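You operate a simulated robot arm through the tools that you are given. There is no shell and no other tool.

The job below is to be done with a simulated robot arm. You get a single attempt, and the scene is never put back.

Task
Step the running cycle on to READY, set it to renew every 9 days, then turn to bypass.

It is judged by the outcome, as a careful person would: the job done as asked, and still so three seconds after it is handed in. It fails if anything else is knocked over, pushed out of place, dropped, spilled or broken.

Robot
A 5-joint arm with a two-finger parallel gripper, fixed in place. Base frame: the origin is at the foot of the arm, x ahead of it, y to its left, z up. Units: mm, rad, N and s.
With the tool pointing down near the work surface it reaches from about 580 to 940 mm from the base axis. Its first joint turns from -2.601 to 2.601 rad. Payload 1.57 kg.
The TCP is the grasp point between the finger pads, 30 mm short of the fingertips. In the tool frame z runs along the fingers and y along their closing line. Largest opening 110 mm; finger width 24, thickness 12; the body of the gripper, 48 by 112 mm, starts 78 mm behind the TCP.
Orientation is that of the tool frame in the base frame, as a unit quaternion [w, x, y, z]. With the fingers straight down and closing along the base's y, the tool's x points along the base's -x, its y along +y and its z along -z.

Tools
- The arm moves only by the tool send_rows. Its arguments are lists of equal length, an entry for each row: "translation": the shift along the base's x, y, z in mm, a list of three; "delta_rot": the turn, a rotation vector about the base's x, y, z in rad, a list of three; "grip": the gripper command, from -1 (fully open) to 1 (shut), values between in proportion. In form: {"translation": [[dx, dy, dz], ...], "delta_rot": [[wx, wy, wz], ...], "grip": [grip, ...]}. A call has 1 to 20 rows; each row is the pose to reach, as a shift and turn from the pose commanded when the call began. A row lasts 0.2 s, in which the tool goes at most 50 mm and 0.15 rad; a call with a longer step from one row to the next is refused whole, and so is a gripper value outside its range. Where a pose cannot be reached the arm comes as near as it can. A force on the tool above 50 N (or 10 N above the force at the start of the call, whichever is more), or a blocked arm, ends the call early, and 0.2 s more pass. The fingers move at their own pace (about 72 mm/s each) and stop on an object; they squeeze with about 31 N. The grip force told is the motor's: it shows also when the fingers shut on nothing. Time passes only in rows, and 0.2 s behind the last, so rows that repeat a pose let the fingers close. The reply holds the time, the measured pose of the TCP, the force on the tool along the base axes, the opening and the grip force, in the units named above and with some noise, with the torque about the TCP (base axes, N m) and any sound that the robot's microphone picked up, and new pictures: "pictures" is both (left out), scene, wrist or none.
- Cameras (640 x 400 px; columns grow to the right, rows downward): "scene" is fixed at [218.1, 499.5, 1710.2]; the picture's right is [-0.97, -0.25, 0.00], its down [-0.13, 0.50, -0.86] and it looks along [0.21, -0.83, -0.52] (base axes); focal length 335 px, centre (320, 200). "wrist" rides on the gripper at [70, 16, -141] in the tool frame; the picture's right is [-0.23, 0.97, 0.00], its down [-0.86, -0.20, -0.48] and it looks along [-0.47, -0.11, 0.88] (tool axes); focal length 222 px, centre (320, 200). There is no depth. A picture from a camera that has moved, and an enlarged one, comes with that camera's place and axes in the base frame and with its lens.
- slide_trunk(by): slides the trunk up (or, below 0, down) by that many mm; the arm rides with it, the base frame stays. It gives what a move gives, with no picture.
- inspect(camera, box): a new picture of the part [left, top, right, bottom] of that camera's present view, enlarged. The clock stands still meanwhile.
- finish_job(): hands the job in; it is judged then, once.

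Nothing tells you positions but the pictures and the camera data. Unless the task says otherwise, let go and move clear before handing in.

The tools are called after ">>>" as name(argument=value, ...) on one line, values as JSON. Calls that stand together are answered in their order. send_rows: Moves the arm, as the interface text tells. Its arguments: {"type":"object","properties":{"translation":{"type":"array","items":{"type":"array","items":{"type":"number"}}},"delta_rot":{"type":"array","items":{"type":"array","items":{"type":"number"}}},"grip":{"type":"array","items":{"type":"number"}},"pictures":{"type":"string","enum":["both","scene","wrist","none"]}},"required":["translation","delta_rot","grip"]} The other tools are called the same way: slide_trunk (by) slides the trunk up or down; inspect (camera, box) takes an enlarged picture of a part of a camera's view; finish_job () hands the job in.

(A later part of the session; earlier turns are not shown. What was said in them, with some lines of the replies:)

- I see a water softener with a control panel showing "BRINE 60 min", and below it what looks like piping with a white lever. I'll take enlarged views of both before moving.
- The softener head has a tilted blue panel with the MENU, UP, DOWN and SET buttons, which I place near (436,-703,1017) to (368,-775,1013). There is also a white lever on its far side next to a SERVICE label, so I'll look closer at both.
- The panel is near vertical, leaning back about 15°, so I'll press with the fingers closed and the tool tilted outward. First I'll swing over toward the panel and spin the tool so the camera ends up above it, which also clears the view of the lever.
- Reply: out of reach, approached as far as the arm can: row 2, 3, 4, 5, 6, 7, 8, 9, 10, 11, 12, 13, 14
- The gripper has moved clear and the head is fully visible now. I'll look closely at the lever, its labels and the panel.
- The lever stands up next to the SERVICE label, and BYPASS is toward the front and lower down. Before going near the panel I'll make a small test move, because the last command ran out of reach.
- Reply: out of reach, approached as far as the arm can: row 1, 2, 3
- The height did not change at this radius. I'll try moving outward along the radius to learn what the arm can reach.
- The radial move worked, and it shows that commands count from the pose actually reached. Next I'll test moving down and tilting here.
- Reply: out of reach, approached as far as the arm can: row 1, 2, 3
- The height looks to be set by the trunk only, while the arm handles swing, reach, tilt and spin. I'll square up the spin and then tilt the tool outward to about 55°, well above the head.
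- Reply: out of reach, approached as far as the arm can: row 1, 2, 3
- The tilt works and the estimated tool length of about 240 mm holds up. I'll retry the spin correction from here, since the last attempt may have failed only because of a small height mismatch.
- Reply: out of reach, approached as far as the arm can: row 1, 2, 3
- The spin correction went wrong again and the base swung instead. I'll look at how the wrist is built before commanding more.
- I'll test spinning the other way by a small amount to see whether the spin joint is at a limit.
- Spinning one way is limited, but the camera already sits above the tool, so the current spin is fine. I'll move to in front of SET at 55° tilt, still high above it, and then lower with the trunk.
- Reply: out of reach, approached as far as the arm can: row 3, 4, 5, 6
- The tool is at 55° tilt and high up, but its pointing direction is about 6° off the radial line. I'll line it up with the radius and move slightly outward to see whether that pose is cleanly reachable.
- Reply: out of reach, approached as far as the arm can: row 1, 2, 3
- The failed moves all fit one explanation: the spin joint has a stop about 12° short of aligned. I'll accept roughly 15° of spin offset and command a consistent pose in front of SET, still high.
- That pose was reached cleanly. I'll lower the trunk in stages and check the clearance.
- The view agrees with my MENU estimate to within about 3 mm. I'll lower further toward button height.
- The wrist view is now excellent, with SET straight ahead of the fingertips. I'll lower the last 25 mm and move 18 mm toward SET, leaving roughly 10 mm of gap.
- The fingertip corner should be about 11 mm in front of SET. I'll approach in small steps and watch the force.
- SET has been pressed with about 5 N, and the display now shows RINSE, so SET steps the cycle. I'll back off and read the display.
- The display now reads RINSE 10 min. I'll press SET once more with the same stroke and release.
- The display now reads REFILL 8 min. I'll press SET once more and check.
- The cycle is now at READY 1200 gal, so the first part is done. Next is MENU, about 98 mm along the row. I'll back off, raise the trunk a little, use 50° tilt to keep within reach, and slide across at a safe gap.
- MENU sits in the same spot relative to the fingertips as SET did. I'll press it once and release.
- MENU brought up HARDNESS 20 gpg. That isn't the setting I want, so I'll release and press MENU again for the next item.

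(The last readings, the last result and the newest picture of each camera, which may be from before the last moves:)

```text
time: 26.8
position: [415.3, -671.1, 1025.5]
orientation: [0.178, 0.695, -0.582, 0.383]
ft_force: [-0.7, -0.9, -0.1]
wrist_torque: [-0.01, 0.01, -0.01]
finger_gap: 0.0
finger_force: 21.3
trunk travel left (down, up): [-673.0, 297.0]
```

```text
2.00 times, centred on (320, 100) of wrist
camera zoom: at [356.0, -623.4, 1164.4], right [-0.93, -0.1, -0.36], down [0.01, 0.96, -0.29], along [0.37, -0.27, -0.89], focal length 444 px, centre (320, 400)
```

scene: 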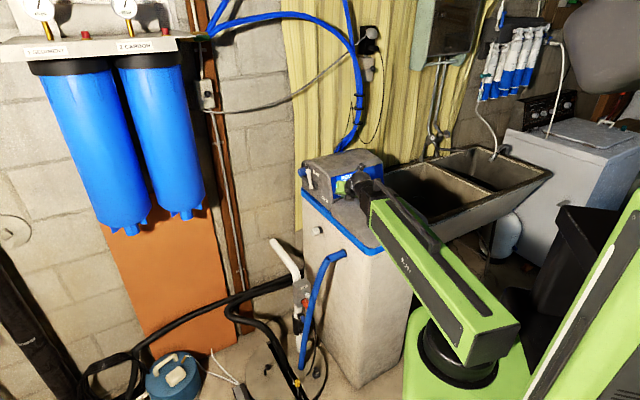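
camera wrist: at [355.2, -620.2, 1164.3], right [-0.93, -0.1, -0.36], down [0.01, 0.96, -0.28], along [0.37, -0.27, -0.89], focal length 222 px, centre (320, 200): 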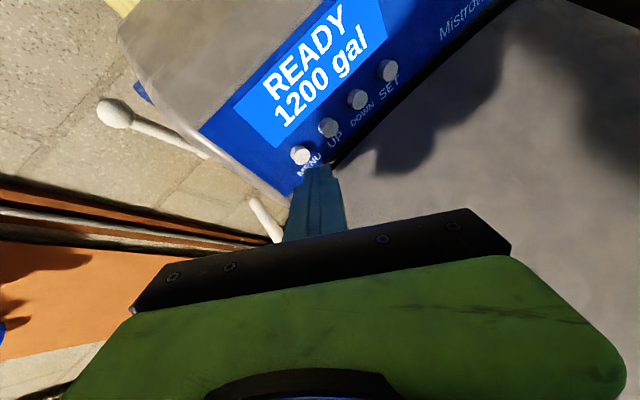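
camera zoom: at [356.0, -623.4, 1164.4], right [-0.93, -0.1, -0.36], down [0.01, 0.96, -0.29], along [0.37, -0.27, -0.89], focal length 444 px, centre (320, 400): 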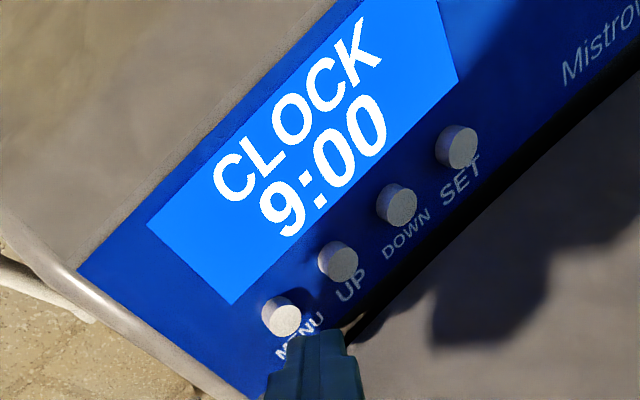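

The menu moved on to CLOCK 9:00, which is not the one either. I'll press MENU again.

>>> send_rows(translation=[[3, -4.5, 0], [6, -9, 0], [6, -9, 0], [3, -4.5, 0], [0, 0, 0]], delta_rot=[[0, 0, 0], [0, 0, 0], [0, 0, 0], [0, 0, 0], [0, 0, 0]], grip=[1, 1, 1, 1, 1], pictures="none")

>>> inspect(camera="wrist", box=[160, 0, 480, 200])

```text
time: 28.0
position: [416.7, -669.8, 1024.6]
orientation: [0.178, 0.695, -0.582, 0.383]
ft_force: [0.5, 0.2, -0.1]
wrist_torque: [-0.02, -0.01, -0.02]
finger_gap: 0.1
finger_force: 20.7
trunk travel left (down, up): [-673.0, 297.0]
```

```text
2.00 times, centred on (320, 100) of wrist
camera zoom: at [356.3, -623.5, 1164.4], right [-0.93, -0.1, -0.36], down [0.01, 0.96, -0.29], along [0.37, -0.27, -0.89], focal length 444 px, centre (320, 400)
```

zoom: 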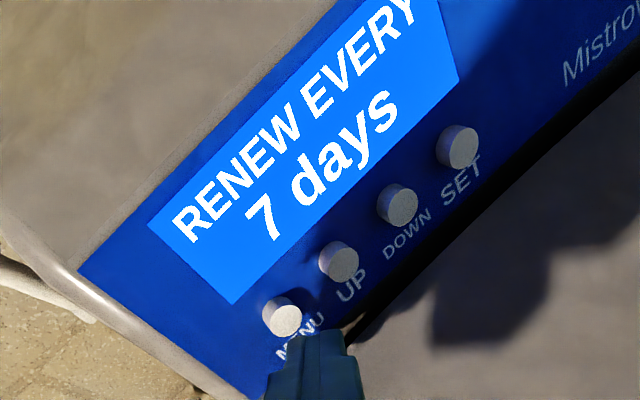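

The display shows RENEW EVERY 7 days, which is the right setting. I'll shift one button spacing over to UP.

>>> send_rows(translation=[[-3, 4.5, 0], [-14, -7, 0], [-23.2, -23.3, 0], [-23.2, -23.3, 0]], delta_rot=[[0, 0, 0], [0, 0, 0], [0, 0, 0], [0, 0, 0]], grip=[1, 1, 1, 1], pictures="none")

>>> inspect(camera="wrist", box=[160, 40, 480, 240])

```text
time: 29.0
position: [392.7, -693.5, 1025.2]
orientation: [0.179, 0.695, -0.582, 0.383]
ft_force: [0.5, 0.1, -0.4]
wrist_torque: [0.01, 0.0, -0.01]
finger_gap: 0.2
finger_force: 21.3
trunk travel left (down, up): [-673.0, 297.0]
```

```text
2.00 times, centred on (320, 140) of wrist
camera zoom: at [332.9, -646.5, 1164.3], right [-0.93, -0.1, -0.36], down [0.01, 0.96, -0.28], along [0.37, -0.27, -0.89], focal length 444 px, centre (320, 320)
```

zoom: 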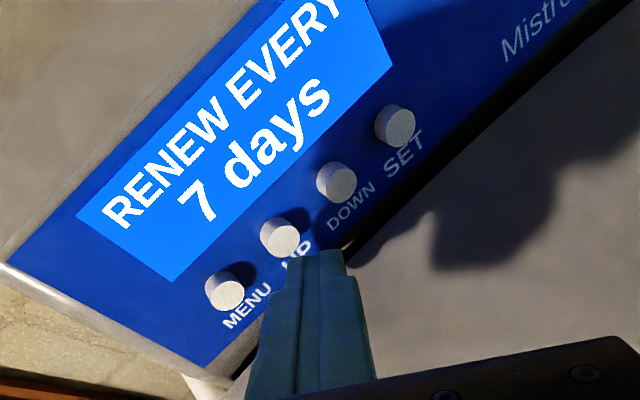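

UP is now directly ahead in the same relative position. I'll press it once and read the result.

>>> send_rows(translation=[[3, -4.5, 0], [6, -9, 0], [6, -9, 0], [3, -4.5, 0], [0, 0, 0]], delta_rot=[[0, 0, 0], [0, 0, 0], [0, 0, 0], [0, 0, 0], [0, 0, 0]], grip=[1, 1, 1, 1, 1], pictures="none")

>>> inspect(camera="wrist", box=[160, 40, 480, 240])

```text
time: 30.2
position: [393.5, -694.0, 1024.6]
orientation: [0.178, 0.695, -0.582, 0.382]
ft_force: [-0.3, -0.3, 0.0]
wrist_torque: [-0.03, 0.0, 0.01]
finger_gap: 0.0
finger_force: 21.3
trunk travel left (down, up): [-673.0, 297.0]
```

```text
2.00 times, centred on (320, 140) of wrist
camera zoom: at [333.0, -646.2, 1164.5], right [-0.93, -0.1, -0.36], down [0.01, 0.96, -0.29], along [0.37, -0.27, -0.89], focal length 444 px, centre (320, 320)
```

zoom: 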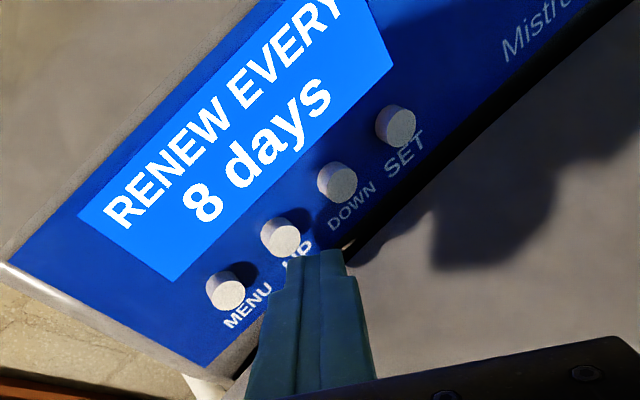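

It reads 8 days now. I'll press UP one more time to reach 9.

>>> send_rows(translation=[[3, -4.5, 0], [6, -9, 0], [6, -9, 0], [3, -4.5, 0], [0, 0, 0]], delta_rot=[[0, 0, 0], [0, 0, 0], [0, 0, 0], [0, 0, 0], [0, 0, 0]], grip=[1, 1, 1, 1, 1], pictures="none")

>>> inspect(camera="wrist", box=[160, 40, 480, 240])

```text
time: 31.4
position: [392.0, -692.8, 1024.4]
orientation: [0.179, 0.694, -0.583, 0.383]
ft_force: [0.2, -0.6, -0.3]
wrist_torque: [0.0, 0.0, 0.0]
finger_gap: 0.1
finger_force: 21.6
trunk travel left (down, up): [-673.0, 297.0]
```

```text
2.00 times, centred on (320, 140) of wrist
camera zoom: at [332.8, -646.2, 1164.5], right [-0.93, -0.1, -0.36], down [0.01, 0.96, -0.29], along [0.37, -0.27, -0.89], focal length 444 px, centre (320, 320)
```

zoom: 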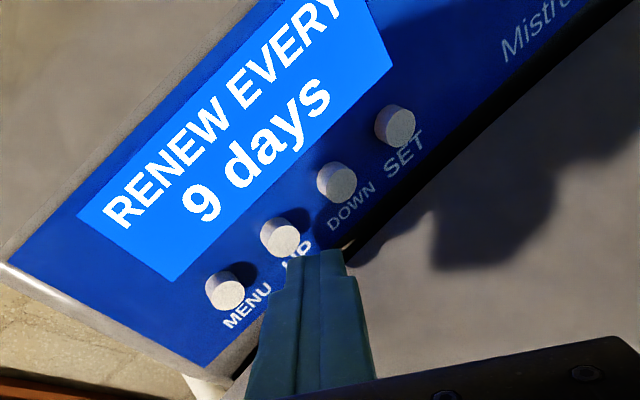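

It now reads RENEW EVERY 9 days. The change probably needs storing with SET, so I'll move two spacings over to SET.

>>> send_rows(translation=[[-3, 4.5, 0], [-18, -11, 0], [-33, -27, 0], [-46.4, -46.6, 0], [-46.4, -46.6, 0]], delta_rot=[[0, 0, 0], [0, 0, 0], [0, 0, 0], [0, 0, 0], [0, 0, 0]], grip=[1, 1, 1, 1, 1], pictures="none")

>>> inspect(camera="wrist", box=[130, 60, 450, 260])

```text
time: 32.6
position: [346.5, -741.3, 1023.9]
orientation: [0.178, 0.695, -0.582, 0.383]
ft_force: [-0.5, 0.5, 0.6]
wrist_torque: [-0.01, 0.02, -0.01]
finger_gap: 0.1
finger_force: 21.5
trunk travel left (down, up): [-673.0, 297.0]
```

```text
2.00 times, centred on (290, 160) of wrist
camera zoom: at [286.2, -692.6, 1164.4], right [-0.93, -0.1, -0.36], down [0.01, 0.96, -0.29], along [0.37, -0.27, -0.89], focal length 444 px, centre (380, 280)
```

zoom: 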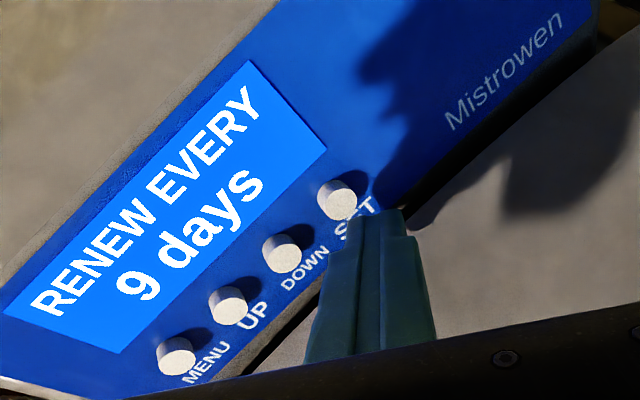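

SET is lined up and the display still says 9 days. I'll press SET once.

>>> send_rows(translation=[[3, -4.5, 0], [6, -9, 0], [6, -9, 0], [3, -4.5, 0], [0, 0, 0]], delta_rot=[[0, 0, 0], [0, 0, 0], [0, 0, 0], [0, 0, 0], [0, 0, 0]], grip=[1, 1, 1, 1, 1], pictures="none")

>>> inspect(camera="wrist", box=[130, 60, 450, 260])

```text
time: 33.8
position: [346.3, -740.6, 1025.3]
orientation: [0.178, 0.695, -0.582, 0.383]
ft_force: [-0.2, -0.6, -0.2]
wrist_torque: [0.03, 0.05, -0.03]
finger_gap: 0.1
finger_force: 21.2
trunk travel left (down, up): [-673.0, 297.0]
```

```text
2.00 times, centred on (290, 160) of wrist
camera zoom: at [286.6, -692.7, 1164.5], right [-0.93, -0.1, -0.36], down [0.01, 0.96, -0.29], along [0.37, -0.27, -0.89], focal length 444 px, centre (380, 280)
```

zoom: 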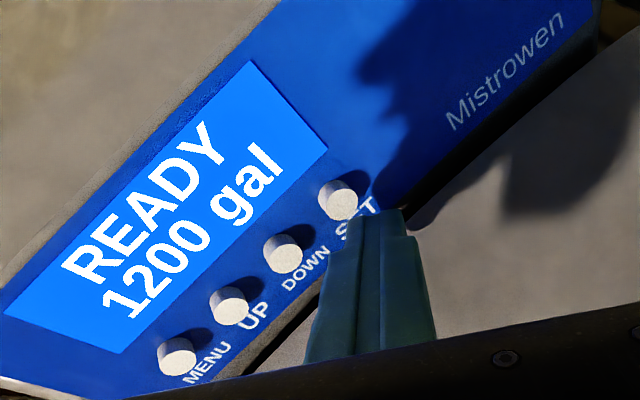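

The display went back to READY 1200 gal, so SET appears to have stored it. I'll verify by paging through MENU again.

>>> send_rows(translation=[[-3, 4.5, 0], [12, 22, 0], [30, 40, 0], [50, 57, 0], [69.6, 69.9, 0], [69.6, 69.9, 0]], delta_rot=[[0, 0, 0], [0, 0, 0], [0, 0, 0], [0, 0, 0], [0, 0, 0], [0, 0, 0]], grip=[1, 1, 1, 1, 1, 1], pictures="none")

>>> send_rows(translation=[[3, -4.5, 0], [6, -9, 0], [6, -9, 0], [3, -4.5, 0], [0, 0, 0]], delta_rot=[[0, 0, 0], [0, 0, 0], [0, 0, 0], [0, 0, 0], [0, 0, 0]], grip=[1, 1, 1, 1, 1], pictures="none")

>>> inspect(camera="wrist", box=[160, 0, 480, 200])

```text
time: 35.2
position: [415.6, -669.5, 1025.1]
orientation: [0.177, 0.696, -0.581, 0.383]
ft_force: [-0.1, -0.1, 0.1]
wrist_torque: [-0.01, 0.03, 0.0]
finger_gap: 0.0
finger_force: 21.4
trunk travel left (down, up): [-673.0, 297.0]
```

```text
time: 36.4
position: [416.4, -670.2, 1024.9]
orientation: [0.179, 0.695, -0.582, 0.383]
ft_force: [0.5, 0.5, -0.1]
wrist_torque: [-0.01, 0.0, -0.02]
finger_gap: 0.0
finger_force: 22.0
trunk travel left (down, up): [-673.0, 297.0]
```

```text
2.00 times, centred on (320, 100) of wrist
camera zoom: at [356.8, -623.4, 1164.5], right [-0.93, -0.1, -0.36], down [0.01, 0.96, -0.29], along [0.37, -0.27, -0.89], focal length 444 px, centre (320, 400)
```

zoom: 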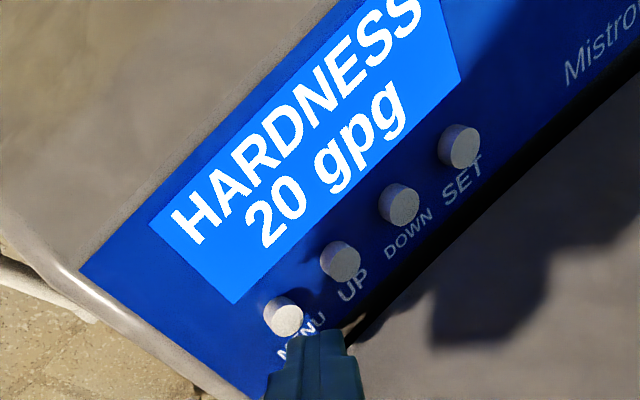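

The first page is HARDNESS 20 gpg, unchanged. Two more MENU presses should bring up the renew setting.

>>> send_rows(translation=[[3, -4.5, 0], [6, -9, 0], [6, -9, 0], [3, -4.5, 0], [0, 0, 0]], delta_rot=[[0, 0, 0], [0, 0, 0], [0, 0, 0], [0, 0, 0], [0, 0, 0]], grip=[1, 1, 1, 1, 1], pictures="none")

>>> send_rows(translation=[[3, -4.5, 0], [6, -9, 0], [6, -9, 0], [3, -4.5, 0], [0, 0, 0]], delta_rot=[[0, 0, 0], [0, 0, 0], [0, 0, 0], [0, 0, 0], [0, 0, 0]], grip=[1, 1, 1, 1, 1], pictures="none")

>>> inspect(camera="wrist", box=[160, 0, 480, 200])

```text
time: 37.6
position: [415.5, -669.4, 1024.1]
orientation: [0.179, 0.695, -0.582, 0.382]
ft_force: [-0.1, -1.1, -0.3]
wrist_torque: [0.0, 0.02, 0.02]
finger_gap: 0.1
finger_force: 21.6
trunk travel left (down, up): [-673.0, 297.0]
```

```text
time: 38.8
position: [415.6, -670.8, 1025.7]
orientation: [0.178, 0.695, -0.582, 0.383]
ft_force: [-0.5, -0.1, -0.3]
wrist_torque: [0.02, -0.01, 0.03]
finger_gap: 0.0
finger_force: 21.2
trunk travel left (down, up): [-673.0, 297.0]
```

```text
2.00 times, centred on (320, 100) of wrist
camera zoom: at [356.0, -623.1, 1164.4], right [-0.93, -0.1, -0.36], down [0.01, 0.96, -0.28], along [0.37, -0.27, -0.89], focal length 444 px, centre (320, 400)
```

zoom: 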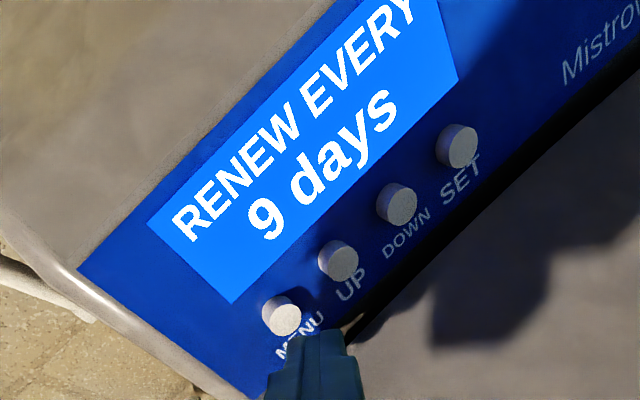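

RENEW EVERY 9 days is confirmed as stored. I'll go back to SET and press it once to leave the menu on READY.

>>> send_rows(translation=[[-3, 4.5, 0], [-20, -13, 0], [-38, -32, 0], [-55, -50, 0], [-69.6, -69.9, 0], [-69.6, -69.9, 0]], delta_rot=[[0, 0, 0], [0, 0, 0], [0, 0, 0], [0, 0, 0], [0, 0, 0], [0, 0, 0]], grip=[1, 1, 1, 1, 1, 1], pictures="none")

>>> send_rows(translation=[[3, -4.5, 0], [6, -9, 0], [6, -9, 0], [3, -4.5, 0], [0, 0, 0]], delta_rot=[[0, 0, 0], [0, 0, 0], [0, 0, 0], [0, 0, 0], [0, 0, 0]], grip=[1, 1, 1, 1, 1], pictures="none")

>>> inspect(camera="wrist", box=[130, 60, 450, 260])

```text
time: 40.2
position: [344.9, -740.8, 1025.2]
orientation: [0.178, 0.695, -0.582, 0.383]
ft_force: [-0.5, 0.0, 0.1]
wrist_torque: [0.02, -0.01, -0.01]
finger_gap: 0.0
finger_force: 21.2
trunk travel left (down, up): [-673.0, 297.0]
```

```text
time: 41.4
position: [347.1, -738.8, 1025.8]
orientation: [0.178, 0.695, -0.582, 0.383]
ft_force: [-0.4, 0.0, -0.3]
wrist_torque: [-0.01, 0.01, 0.03]
finger_gap: 0.0
finger_force: 21.1
trunk travel left (down, up): [-673.0, 297.0]
```

```text
2.00 times, centred on (290, 160) of wrist
camera zoom: at [286.2, -693.0, 1164.5], right [-0.93, -0.1, -0.36], down [0.01, 0.96, -0.29], along [0.37, -0.27, -0.89], focal length 444 px, centre (380, 280)
```

zoom: 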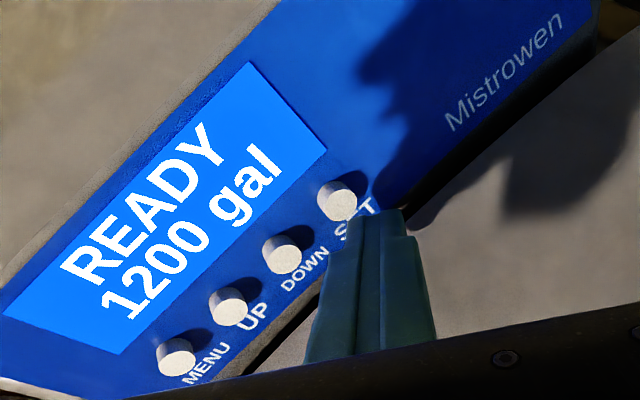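

The panel work is finished: READY 1200 gal, with 9 days stored. Next is the lever, so I'll back away, rise, and move round for a good look at it.

>>> send_rows(translation=[[-4.3, 9, 0], [-8.5, 18.1, 0]], delta_rot=[[0, 0, 0], [0, 0, 0]], grip=[1, 1], pictures="none")

>>> slide_trunk(by=170)

>>> inspect(camera="scene", box=[290, 130, 410, 230])

```text
time: 42.0
position: [337.9, -722.1, 1024.9]
orientation: [0.178, 0.695, -0.582, 0.383]
ft_force: [1.1, -0.6, 0.3]
wrist_torque: [0.0, -0.01, 0.01]
finger_gap: 0.1
finger_force: 21.5
trunk travel left (down, up): [-673.0, 297.0]
```

```text
time: 43.9
position: [338.8, -722.5, 1195.3]
orientation: [0.178, 0.695, -0.582, 0.382]
ft_force: [-0.3, -0.5, -0.2]
wrist_torque: [0.01, 0.02, -0.02]
finger_gap: 0.0
finger_force: 21.4
trunk travel left (down, up): [-843.0, 127.0]
```

```text
4.00 times, centred on (350, 180) of scene
camera zoom: at [218.1, 499.5, 1710.2], right [-0.97, -0.25, 0.0], down [-0.13, 0.5, -0.86], along [0.21, -0.83, -0.52], focal length 1342 px, centre (200, 280)
```

zoom: 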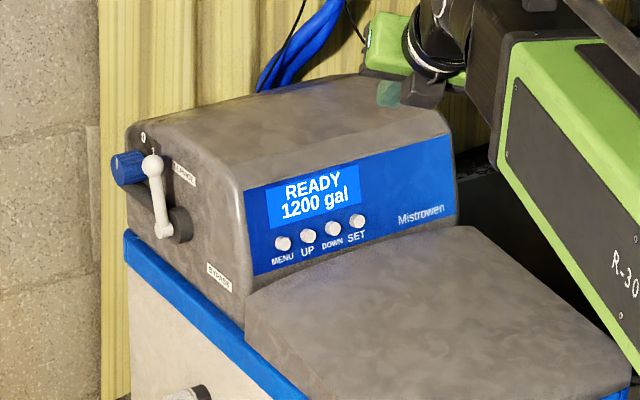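

The display still reads READY and the lever is clearly visible. I'll swing the arm round to look at the lever from above and outside.

>>> send_rows(translation=[[32.5, 22.3, 0], [65, 44.6, 0], [97.5, 66.9, 0], [130, 89.3, 0], [162.6, 111.6, 0], [195, 133.9, 0], [227.6, 156.2, 0], [227.6, 156.2, 0]], delta_rot=[[0, 0, 0.049], [0, 0, 0.098], [0, 0, 0.147], [0, 0, 0.197], [0, 0, 0.246], [0, 0, 0.296], [0, 0, 0.34], [0, 0, 0.34]], grip=[1, 1, 1, 1, 1, 1, 1, 1], pictures="wrist")

>>> inspect(camera="wrist", box=[240, 0, 480, 180])

```text
time: 45.7
position: [565.5, -567.1, 1194.9]
orientation: [0.11, 0.783, -0.456, 0.408]
ft_force: [-0.6, 0.4, 0.4]
wrist_torque: [0.0, 0.01, 0.02]
finger_gap: 0.0
finger_force: 21.3
trunk travel left (down, up): [-843.0, 127.0]
camera wrist: at [494.3, -541.4, 1334.4], right [-0.84, -0.4, -0.36], down [-0.31, 0.91, -0.29], along [0.44, -0.13, -0.89], focal length 222 px, centre (320, 200)
```

wrist: 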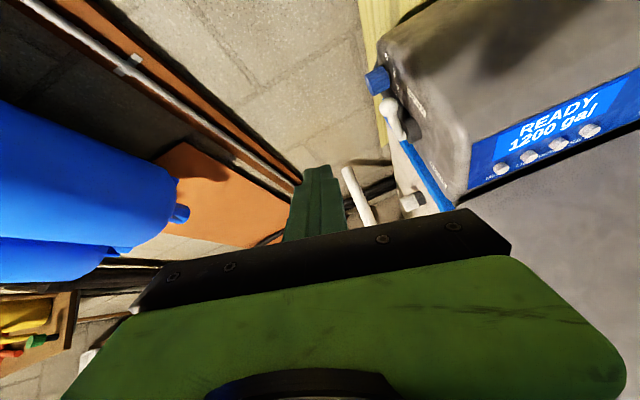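

```text
2.22 times, centred on (360, 90) of wrist
camera zoom: at [494.3, -541.4, 1334.4], right [-0.84, -0.4, -0.36], down [-0.31, 0.91, -0.29], along [0.44, -0.13, -0.89], focal length 494 px, centre (231, 444)
```

zoom: 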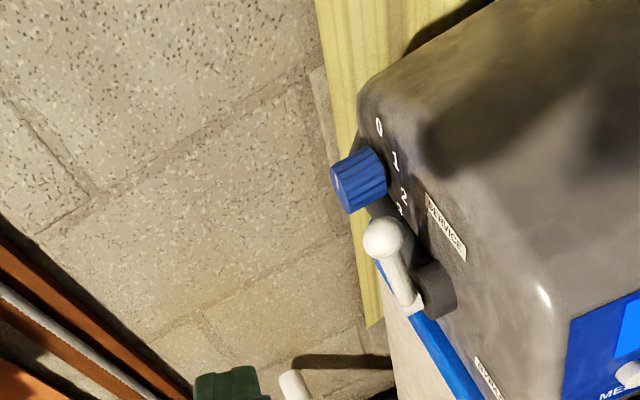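

Both views agree: the ball sits at about (585,-726,1078), the hub axis at z of about 995, and BYPASS is toward the front. I'll raise up, then bring the closed fingers nearly vertical just behind the ball so I can pull it forward.

>>> slide_trunk(by=100)

>>> send_rows(translation=[[-29.5, -26.7, 0], [-59, -53.4, 0], [-59, -53.4, 0]], delta_rot=[[0, 0, -0.05], [0, 0, -0.0995], [0, 0, -0.0995]], grip=[1, 1, 1], pictures="none")

>>> send_rows(translation=[[20.7, -26.7, -21.3], [41.4, -53.3, -39.9], [62.2, -80, -55.6], [82.9, -106.6, -68.3], [103.6, -133.3, -77.5], [103.6, -133.3, -77.5]], delta_rot=[[0.0949, 0.0769, 0], [0.1899, 0.1538, 0], [0.2848, 0.2306, 0], [0.3798, 0.3075, 0], [0.4747, 0.3844, 0], [0.4747, 0.3844, 0]], grip=[1, 1, 1, 1, 1, 1], pictures="both")

```text
time: 47.1
position: [566.0, -565.3, 1294.1]
orientation: [0.111, 0.783, -0.456, 0.407]
ft_force: [-0.3, 0.1, -0.3]
wrist_torque: [0.03, -0.02, 0.02]
finger_gap: 0.2
finger_force: 21.0
trunk travel left (down, up): [-943.0, 27.0]
```

```text
time: 47.9
position: [507.2, -619.2, 1295.0]
orientation: [0.131, 0.759, -0.495, 0.401]
ft_force: [-0.7, -0.3, -0.3]
wrist_torque: [0.0, -0.01, -0.02]
finger_gap: 0.0
finger_force: 21.6
trunk travel left (down, up): [-943.0, 27.0]
```

```text
time: 49.3
position: [609.7, -753.4, 1218.0]
orientation: [0.041, 0.831, -0.541, 0.122]
ft_force: [0.4, -0.4, -0.1]
wrist_torque: [-0.03, -0.02, 0.0]
finger_gap: 0.3
finger_force: 21.2
trunk travel left (down, up): [-943.0, 27.0]
camera wrist: at [598.6, -793.0, 1371.7], right [-0.97, -0.2, -0.12], down [-0.22, 0.94, 0.26], along [0.06, 0.28, -0.96], focal length 222 px, centre (320, 200)
```

scene: 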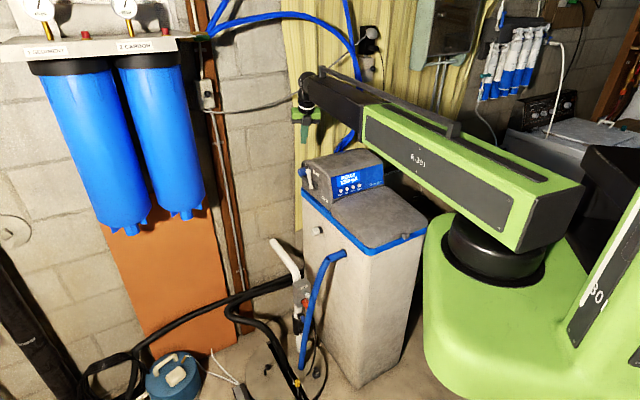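
wrist: 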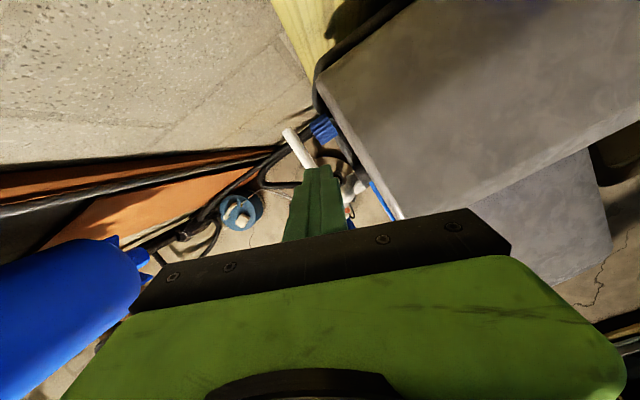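

>>> inspect(camera="wrist", box=[260, 90, 420, 230])

>>> inspect(camera="scene", box=[280, 70, 400, 220])

```text
2.86 times, centred on (340, 160) of wrist
camera zoom: at [598.6, -793.0, 1371.7], right [-0.97, -0.2, -0.12], down [-0.22, 0.94, 0.26], along [0.06, 0.28, -0.96], focal length 635 px, centre (263, 314)
```

zoom: 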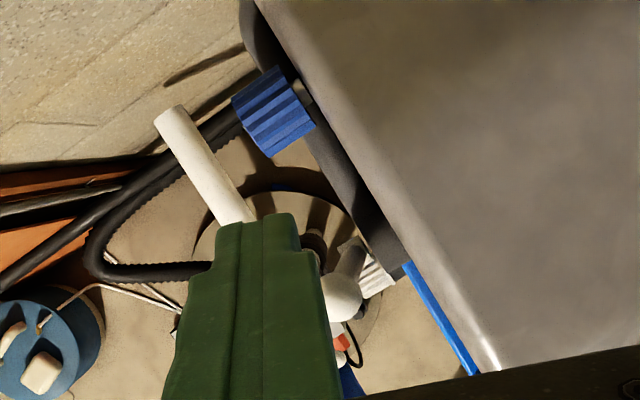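

```text
2.67 times, centred on (340, 145) of scene
camera zoom: at [218.1, 499.5, 1710.2], right [-0.97, -0.25, 0.0], down [-0.13, 0.5, -0.86], along [0.21, -0.83, -0.52], focal length 894 px, centre (267, 347)
```

zoom: 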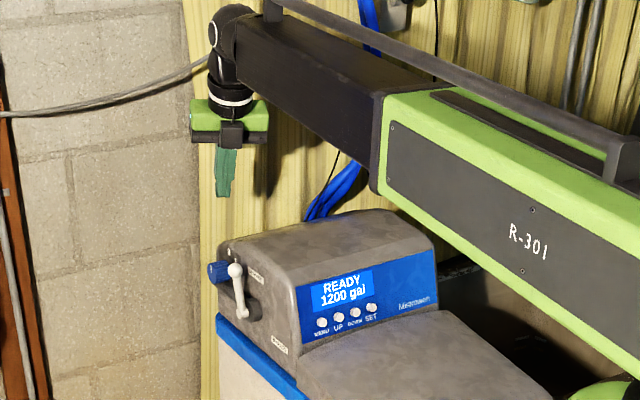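

From above, the fingertips sit between the ball and the blue knob as planned. I'll lower in two stages and watch the gap.

>>> slide_trunk(by=-95)

>>> inspect(camera="wrist", box=[240, 80, 440, 240])

>>> inspect(camera="scene", box=[280, 120, 360, 220])

```text
time: 50.6
position: [610.2, -753.2, 1123.3]
orientation: [0.041, 0.831, -0.541, 0.123]
ft_force: [0.2, 0.3, -0.3]
wrist_torque: [-0.03, -0.01, -0.01]
finger_gap: 0.1
finger_force: 21.9
trunk travel left (down, up): [-848.0, 122.0]
```

```text
2.50 times, centred on (340, 160) of wrist
camera zoom: at [599.0, -793.6, 1276.2], right [-0.97, -0.2, -0.12], down [-0.22, 0.94, 0.26], along [0.06, 0.28, -0.96], focal length 555 px, centre (270, 300)
```

zoom: 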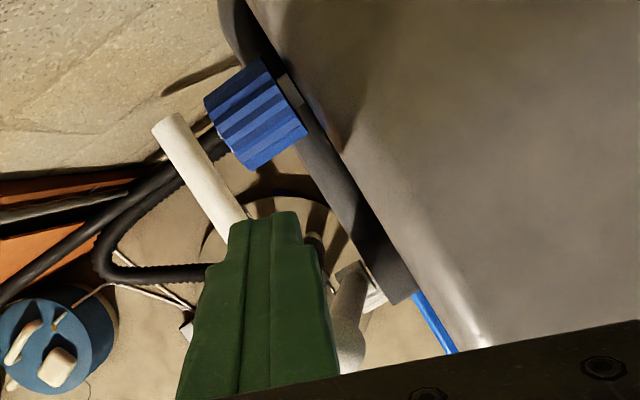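

```text
4.00 times, centred on (320, 170) of scene
camera zoom: at [218.1, 499.5, 1710.2], right [-0.97, -0.25, 0.0], down [-0.13, 0.5, -0.86], along [0.21, -0.83, -0.52], focal length 1342 px, centre (320, 320)
```

zoom: 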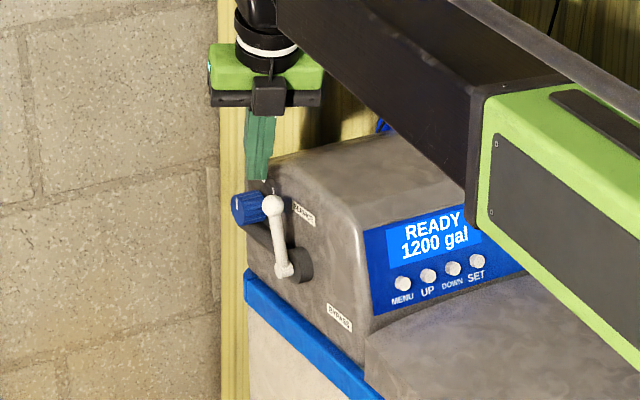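

The gap looks good, with the fingers still behind the ball and ahead of the knob. I'll lower the remaining 50 mm.

>>> slide_trunk(by=-50)

>>> inspect(camera="wrist", box=[240, 80, 440, 240])

>>> inspect(camera="scene", box=[296, 150, 346, 210])

```text
time: 51.5
position: [609.8, -753.2, 1073.2]
orientation: [0.042, 0.831, -0.541, 0.123]
ft_force: [-0.2, 0.4, 0.2]
wrist_torque: [-0.01, -0.02, 0.02]
finger_gap: 0.0
finger_force: 21.2
trunk travel left (down, up): [-798.0, 172.0]
```

```text
2.50 times, centred on (340, 160) of wrist
camera zoom: at [599.0, -793.6, 1226.2], right [-0.97, -0.2, -0.12], down [-0.22, 0.94, 0.26], along [0.06, 0.28, -0.96], focal length 555 px, centre (270, 300)
```

zoom: 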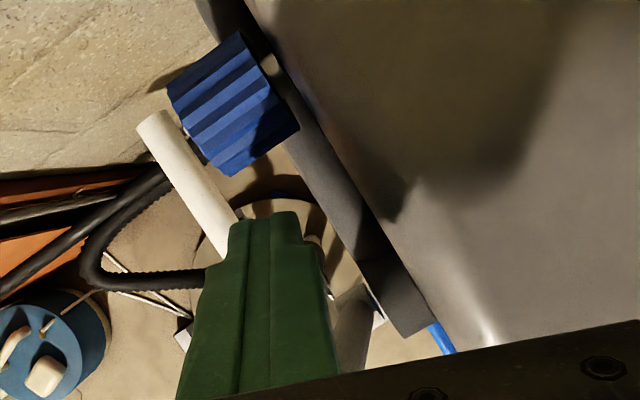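

```text
6.67 times, centred on (321, 180) of scene
camera zoom: at [218.1, 499.5, 1710.2], right [-0.97, -0.25, 0.0], down [-0.13, 0.5, -0.86], along [0.21, -0.83, -0.52], focal length 2236 px, centre (313, 333)
```

zoom: 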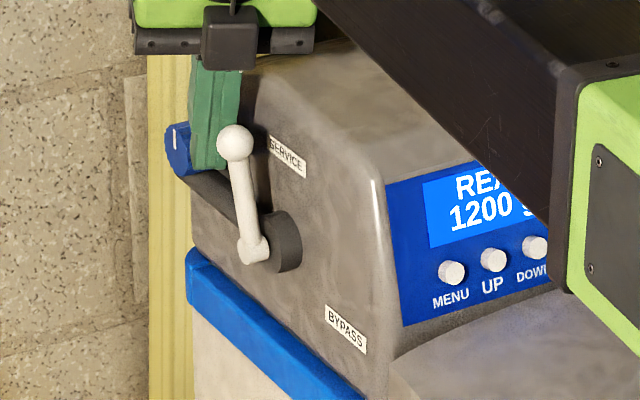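

The fingers are placed behind the ball. I'll pull gently toward the front along the lever's plane, 30 mm first, watching the force.

>>> send_rows(translation=[[-4.3, 4.2, 0], [-8.6, 8.4, 0], [-12.9, 12.5, 0], [-17.2, 16.7, 0], [-21.5, 20.9, 0]], delta_rot=[[0, 0, 0], [0, 0, 0], [0, 0, 0], [0, 0, 0], [0, 0, 0]], grip=[1, 1, 1, 1, 1], pictures="none")

>>> inspect(camera="scene", box=[296, 150, 346, 210])

>>> inspect(camera="wrist", box=[240, 80, 440, 240])

```text
time: 52.7
position: [588.0, -732.8, 1073.5]
orientation: [0.041, 0.831, -0.541, 0.123]
ft_force: [0.4, -0.3, -0.2]
wrist_torque: [0.03, -0.01, 0.0]
finger_gap: 0.0
finger_force: 21.2
trunk travel left (down, up): [-798.0, 172.0]
```

```text
6.67 times, centred on (321, 180) of scene
camera zoom: at [218.1, 499.5, 1710.2], right [-0.97, -0.25, 0.0], down [-0.13, 0.5, -0.86], along [0.21, -0.83, -0.52], focal length 2236 px, centre (313, 333)
```

zoom: 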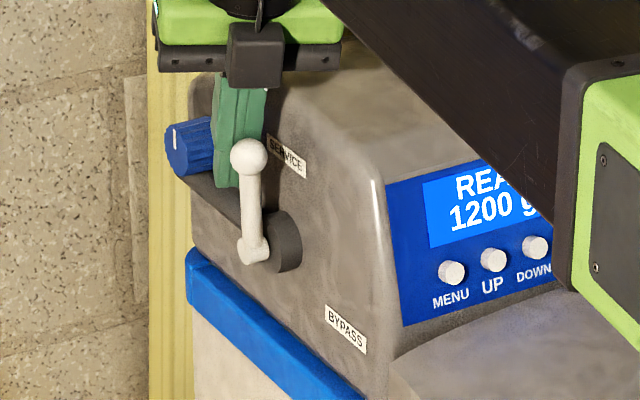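

```text
2.50 times, centred on (340, 160) of wrist
camera zoom: at [577.3, -773.0, 1226.1], right [-0.97, -0.2, -0.12], down [-0.22, 0.94, 0.26], along [0.06, 0.28, -0.96], focal length 555 px, centre (270, 300)
```

zoom: 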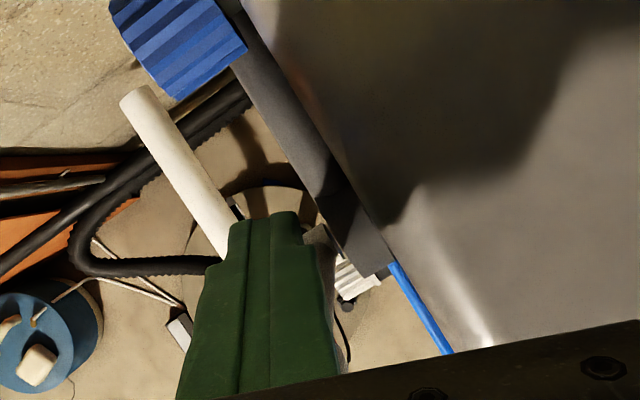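

The lever is turning forward with almost no resistance. I'll keep pulling in the same direction.

>>> send_rows(translation=[[-4.3, 4.2, 0], [-8.6, 8.4, 0], [-12.9, 12.5, 0], [-17.2, 16.7, 0], [-21.5, 20.9, 0], [-25.8, 25.1, 0]], delta_rot=[[0, 0, 0], [0, 0, 0], [0, 0, 0], [0, 0, 0], [0, 0, 0], [0, 0, 0]], grip=[1, 1, 1, 1, 1, 1], pictures="none")

>>> inspect(camera="scene", box=[296, 150, 346, 210])

>>> inspect(camera="wrist", box=[240, 80, 440, 240])

```text
time: 54.1
position: [563.1, -707.8, 1074.3]
orientation: [0.041, 0.831, -0.541, 0.123]
ft_force: [0.5, -0.4, 0.6]
wrist_torque: [-0.04, 0.0, 0.0]
finger_gap: 0.0
finger_force: 21.0
trunk travel left (down, up): [-798.0, 172.0]
```

```text
6.67 times, centred on (321, 180) of scene
camera zoom: at [218.1, 499.5, 1710.2], right [-0.97, -0.25, 0.0], down [-0.13, 0.5, -0.86], along [0.21, -0.83, -0.52], focal length 2236 px, centre (313, 333)
```

zoom: 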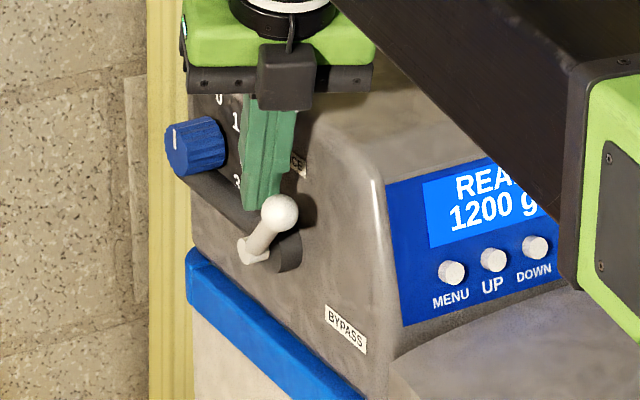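

```text
2.50 times, centred on (340, 160) of wrist
camera zoom: at [551.5, -747.6, 1226.1], right [-0.97, -0.2, -0.12], down [-0.22, 0.94, 0.26], along [0.06, 0.28, -0.96], focal length 555 px, centre (270, 300)
```

zoom: 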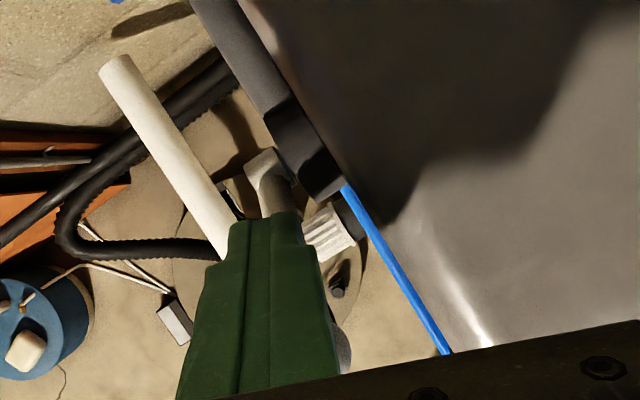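

The lever is at about 45° and still moving freely. The fingertips now rest on top of the shaft, so I'll push down with the trunk in small steps.

>>> slide_trunk(by=-15)

>>> inspect(camera="scene", box=[296, 150, 346, 210])

```text
time: 54.7
position: [562.8, -706.5, 1057.5]
orientation: [0.04, 0.831, -0.541, 0.122]
ft_force: [-0.1, 0.9, 0.2]
wrist_torque: [0.01, 0.0, 0.0]
finger_gap: 0.0
finger_force: 21.2
trunk travel left (down, up): [-783.0, 187.0]
```

```text
6.67 times, centred on (321, 180) of scene
camera zoom: at [218.1, 499.5, 1710.2], right [-0.97, -0.25, 0.0], down [-0.13, 0.5, -0.86], along [0.21, -0.83, -0.52], focal length 2236 px, centre (313, 333)
```

zoom: 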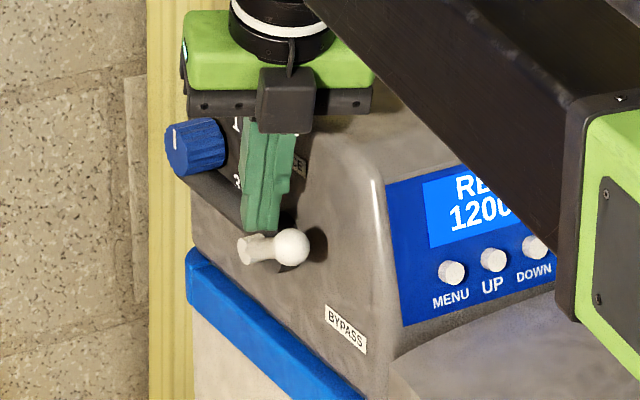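

The lever is at about 60°. I'll shift 25 mm further forward so the fingertips bear farther out on the shaft and stay clear of the pivot boss.

>>> send_rows(translation=[[-4.3, 4.2, 0], [-8.6, 8.4, 0], [-12.9, 12.5, 0], [-17.9, 17.4, 0]], delta_rot=[[0, 0, 0], [0, 0, 0], [0, 0, 0], [0, 0, 0]], grip=[1, 1, 1, 1], pictures="none")

>>> inspect(camera="scene", box=[296, 150, 346, 210])

>>> inspect(camera="wrist", box=[240, 80, 440, 240])

```text
time: 55.7
position: [543.9, -689.6, 1058.2]
orientation: [0.041, 0.831, -0.541, 0.122]
ft_force: [0.3, 0.1, -0.1]
wrist_torque: [-0.01, 0.0, 0.03]
finger_gap: 0.3
finger_force: 21.7
trunk travel left (down, up): [-783.0, 187.0]
```

```text
6.67 times, centred on (321, 180) of scene
camera zoom: at [218.1, 499.5, 1710.2], right [-0.97, -0.25, 0.0], down [-0.13, 0.5, -0.86], along [0.21, -0.83, -0.52], focal length 2236 px, centre (313, 333)
```

zoom: 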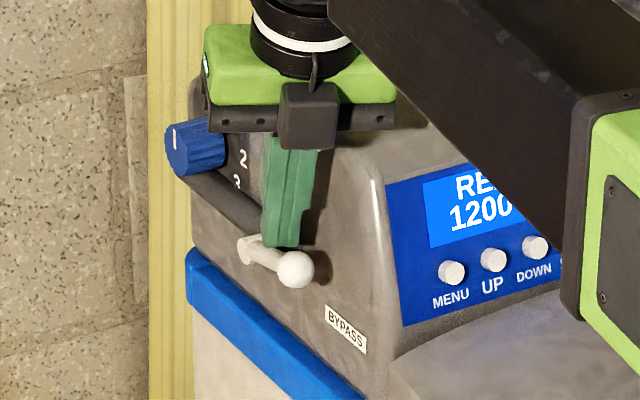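

```text
2.50 times, centred on (340, 160) of wrist
camera zoom: at [533.5, -730.2, 1211.2], right [-0.97, -0.2, -0.12], down [-0.22, 0.94, 0.26], along [0.06, 0.28, -0.96], focal length 555 px, centre (270, 300)
```

zoom: 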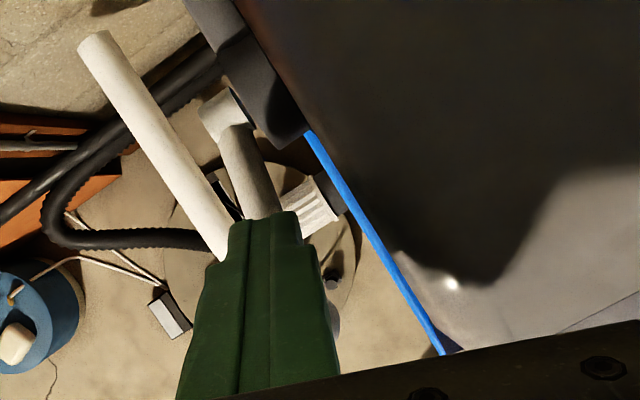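

The lever is at about 70°. I'll keep pushing down.

>>> slide_trunk(by=-15)

>>> inspect(camera="scene", box=[296, 150, 346, 210])

```text
time: 56.3
position: [545.2, -690.2, 1043.2]
orientation: [0.041, 0.831, -0.541, 0.123]
ft_force: [1.2, 0.2, -0.7]
wrist_torque: [0.01, -0.04, -0.01]
finger_gap: 0.0
finger_force: 21.3
trunk travel left (down, up): [-768.0, 202.0]
```

```text
6.67 times, centred on (321, 180) of scene
camera zoom: at [218.1, 499.5, 1710.2], right [-0.97, -0.25, 0.0], down [-0.13, 0.5, -0.86], along [0.21, -0.83, -0.52], focal length 2236 px, centre (313, 333)
```

zoom: 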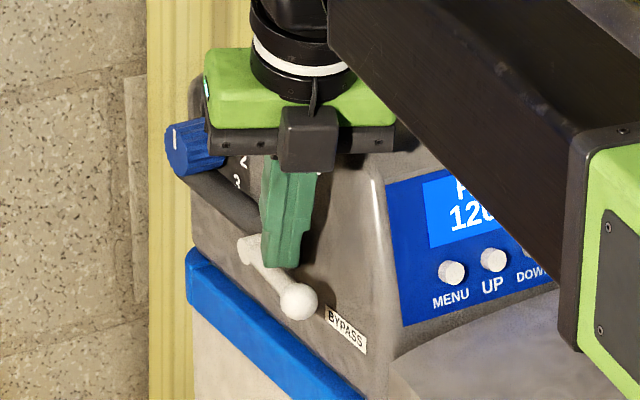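

The lever is nearly horizontal at about 85° and heading for the BYPASS label. I'll push down 8 mm more to see whether it meets a stop.

>>> slide_trunk(by=-8)

>>> inspect(camera="scene", box=[296, 150, 346, 210])

>>> inspect(camera="wrist", box=[200, 60, 480, 240])

```text
time: 56.9
position: [544.0, -689.8, 1037.7]
orientation: [0.042, 0.83, -0.541, 0.127]
ft_force: [9.9, -13.5, 45.4]
wrist_torque: [-0.27, -0.26, -0.04]
finger_gap: 0.0
finger_force: 21.0
trunk travel left (down, up): [-760.0, 210.0]
```

```text
6.67 times, centred on (321, 180) of scene
camera zoom: at [218.1, 499.5, 1710.2], right [-0.97, -0.25, 0.0], down [-0.13, 0.5, -0.86], along [0.21, -0.83, -0.52], focal length 2236 px, centre (313, 333)
```

zoom: 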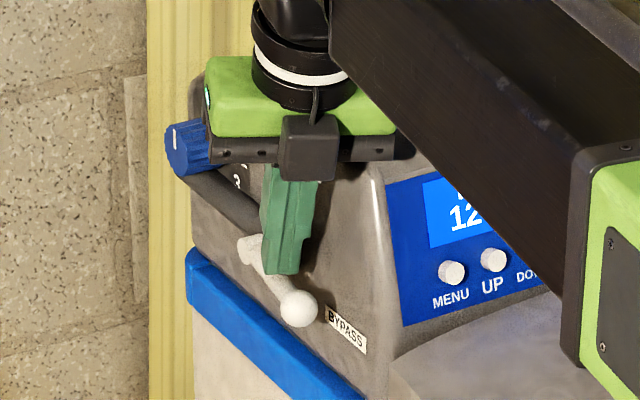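

```text
2.22 times, centred on (340, 150) of wrist
camera zoom: at [532.7, -729.2, 1191.5], right [-0.97, -0.2, -0.12], down [-0.23, 0.94, 0.26], along [0.06, 0.28, -0.96], focal length 494 px, centre (276, 311)
```

zoom: 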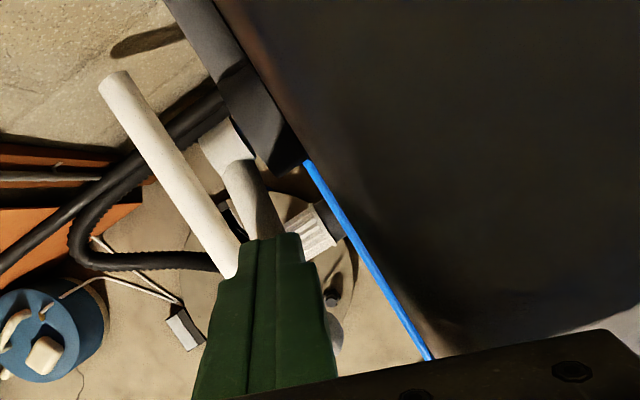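

The force rose to 48 N, so the lever is against its stop, pointing forward beside BYPASS. I'll lift off and check that it stays there.

>>> slide_trunk(by=25)

>>> inspect(camera="scene", box=[296, 150, 346, 210])

```text
time: 57.6
position: [544.9, -691.5, 1060.3]
orientation: [0.042, 0.831, -0.541, 0.122]
ft_force: [0.2, 0.5, -0.5]
wrist_torque: [0.03, 0.01, 0.0]
finger_gap: 0.0
finger_force: 21.3
trunk travel left (down, up): [-785.0, 185.0]
```

```text
6.67 times, centred on (321, 180) of scene
camera zoom: at [218.1, 499.5, 1710.2], right [-0.97, -0.25, 0.0], down [-0.13, 0.5, -0.86], along [0.21, -0.83, -0.52], focal length 2236 px, centre (313, 333)
```

zoom: 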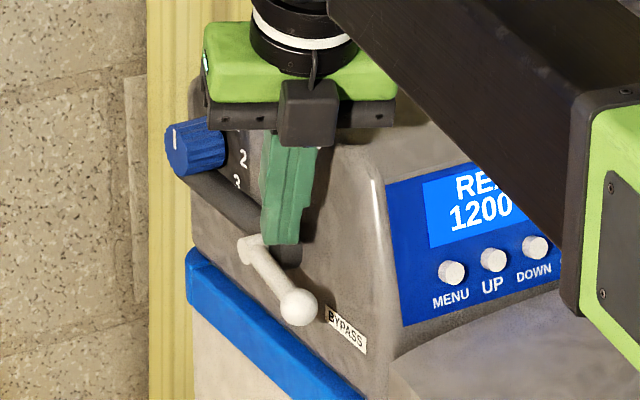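

The lever stays horizontal at BYPASS. I'll rise well clear and retract the arm.

>>> slide_trunk(by=150)

>>> send_rows(translation=[[-12, 24, 0], [-24, 48, 0], [-36, 72, 0], [-48, 96, 0], [-60, 120, 0], [-60, 120, 0]], delta_rot=[[0, 0, 0], [0, 0, 0], [0, 0, 0], [0, 0, 0], [0, 0, 0], [0, 0, 0]], grip=[1, 1, 1, 1, 1, 1], pictures="both")

>>> inspect(camera="scene", box=[290, 140, 400, 220])

```text
time: 59.4
position: [544.7, -690.9, 1210.0]
orientation: [0.041, 0.831, -0.541, 0.124]
ft_force: [-0.1, 0.0, -0.1]
wrist_torque: [0.0, -0.03, -0.02]
finger_gap: 0.0
finger_force: 21.7
trunk travel left (down, up): [-935.0, 35.0]
```

```text
time: 60.8
position: [484.0, -570.8, 1210.2]
orientation: [0.042, 0.831, -0.541, 0.124]
ft_force: [-1.0, 0.0, -0.3]
wrist_torque: [0.0, 0.01, 0.04]
finger_gap: 0.0
finger_force: 20.7
trunk travel left (down, up): [-935.0, 35.0]
camera wrist: at [472.9, -610.7, 1363.0], right [-0.97, -0.2, -0.12], down [-0.22, 0.94, 0.26], along [0.06, 0.28, -0.96], focal length 222 px, centre (320, 200)
```

scene: 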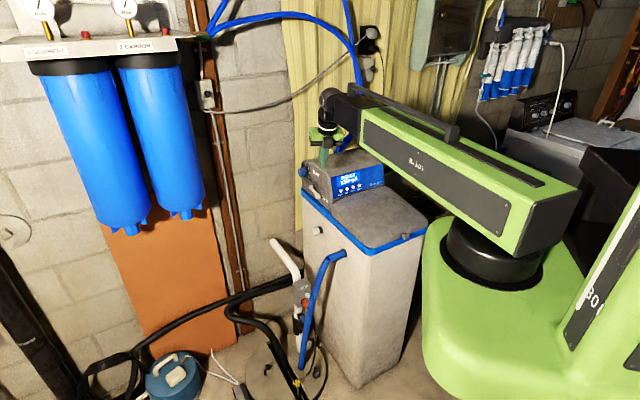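
wrist: 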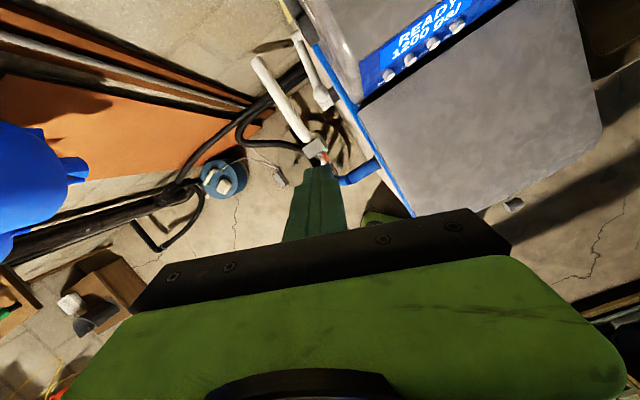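

```text
5.00 times, centred on (345, 180) of scene
camera zoom: at [218.1, 499.5, 1710.2], right [-0.97, -0.25, 0.0], down [-0.13, 0.5, -0.86], along [0.21, -0.83, -0.52], focal length 1677 px, centre (195, 300)
```

zoom: 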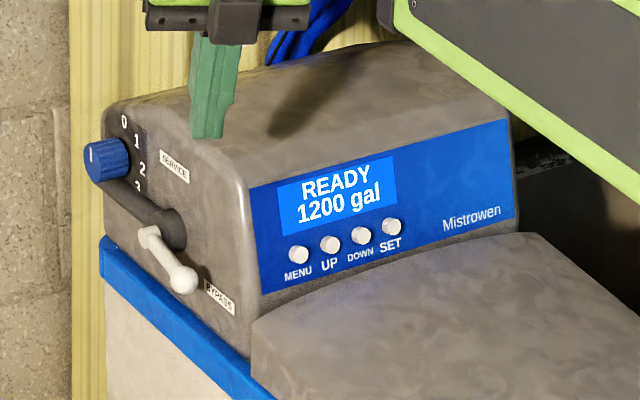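

The display reads READY 1200 gal, 9 days is stored, the lever points at BYPASS, the blue knob is untouched and the arm is clear. I'm handing the job in.

>>> finish_job()

```text
The job is handed in.
```

The softener is done as asked, and I've handed the job in. The tool only confirmed receipt, so I don't have the verdict.

- **Cycle:** I pressed SET through BRINE, RINSE and REFILL until it reached READY, which now shows 1200 gal.
- **Renewal:** I changed RENEW EVERY from 7 to 9 days and stored it with SET. I then paged back through the menu, and it showed 9 days. HARDNESS was still 20 gpg.
- **Bypass:** I turned the lever from SERVICE down to its stop beside the BYPASS label. It stayed there after I let go.

Nothing else was moved or knocked over that I could see. The blue dial beside the lever was not touched, and the arm was retracted above the unit before I handed in.
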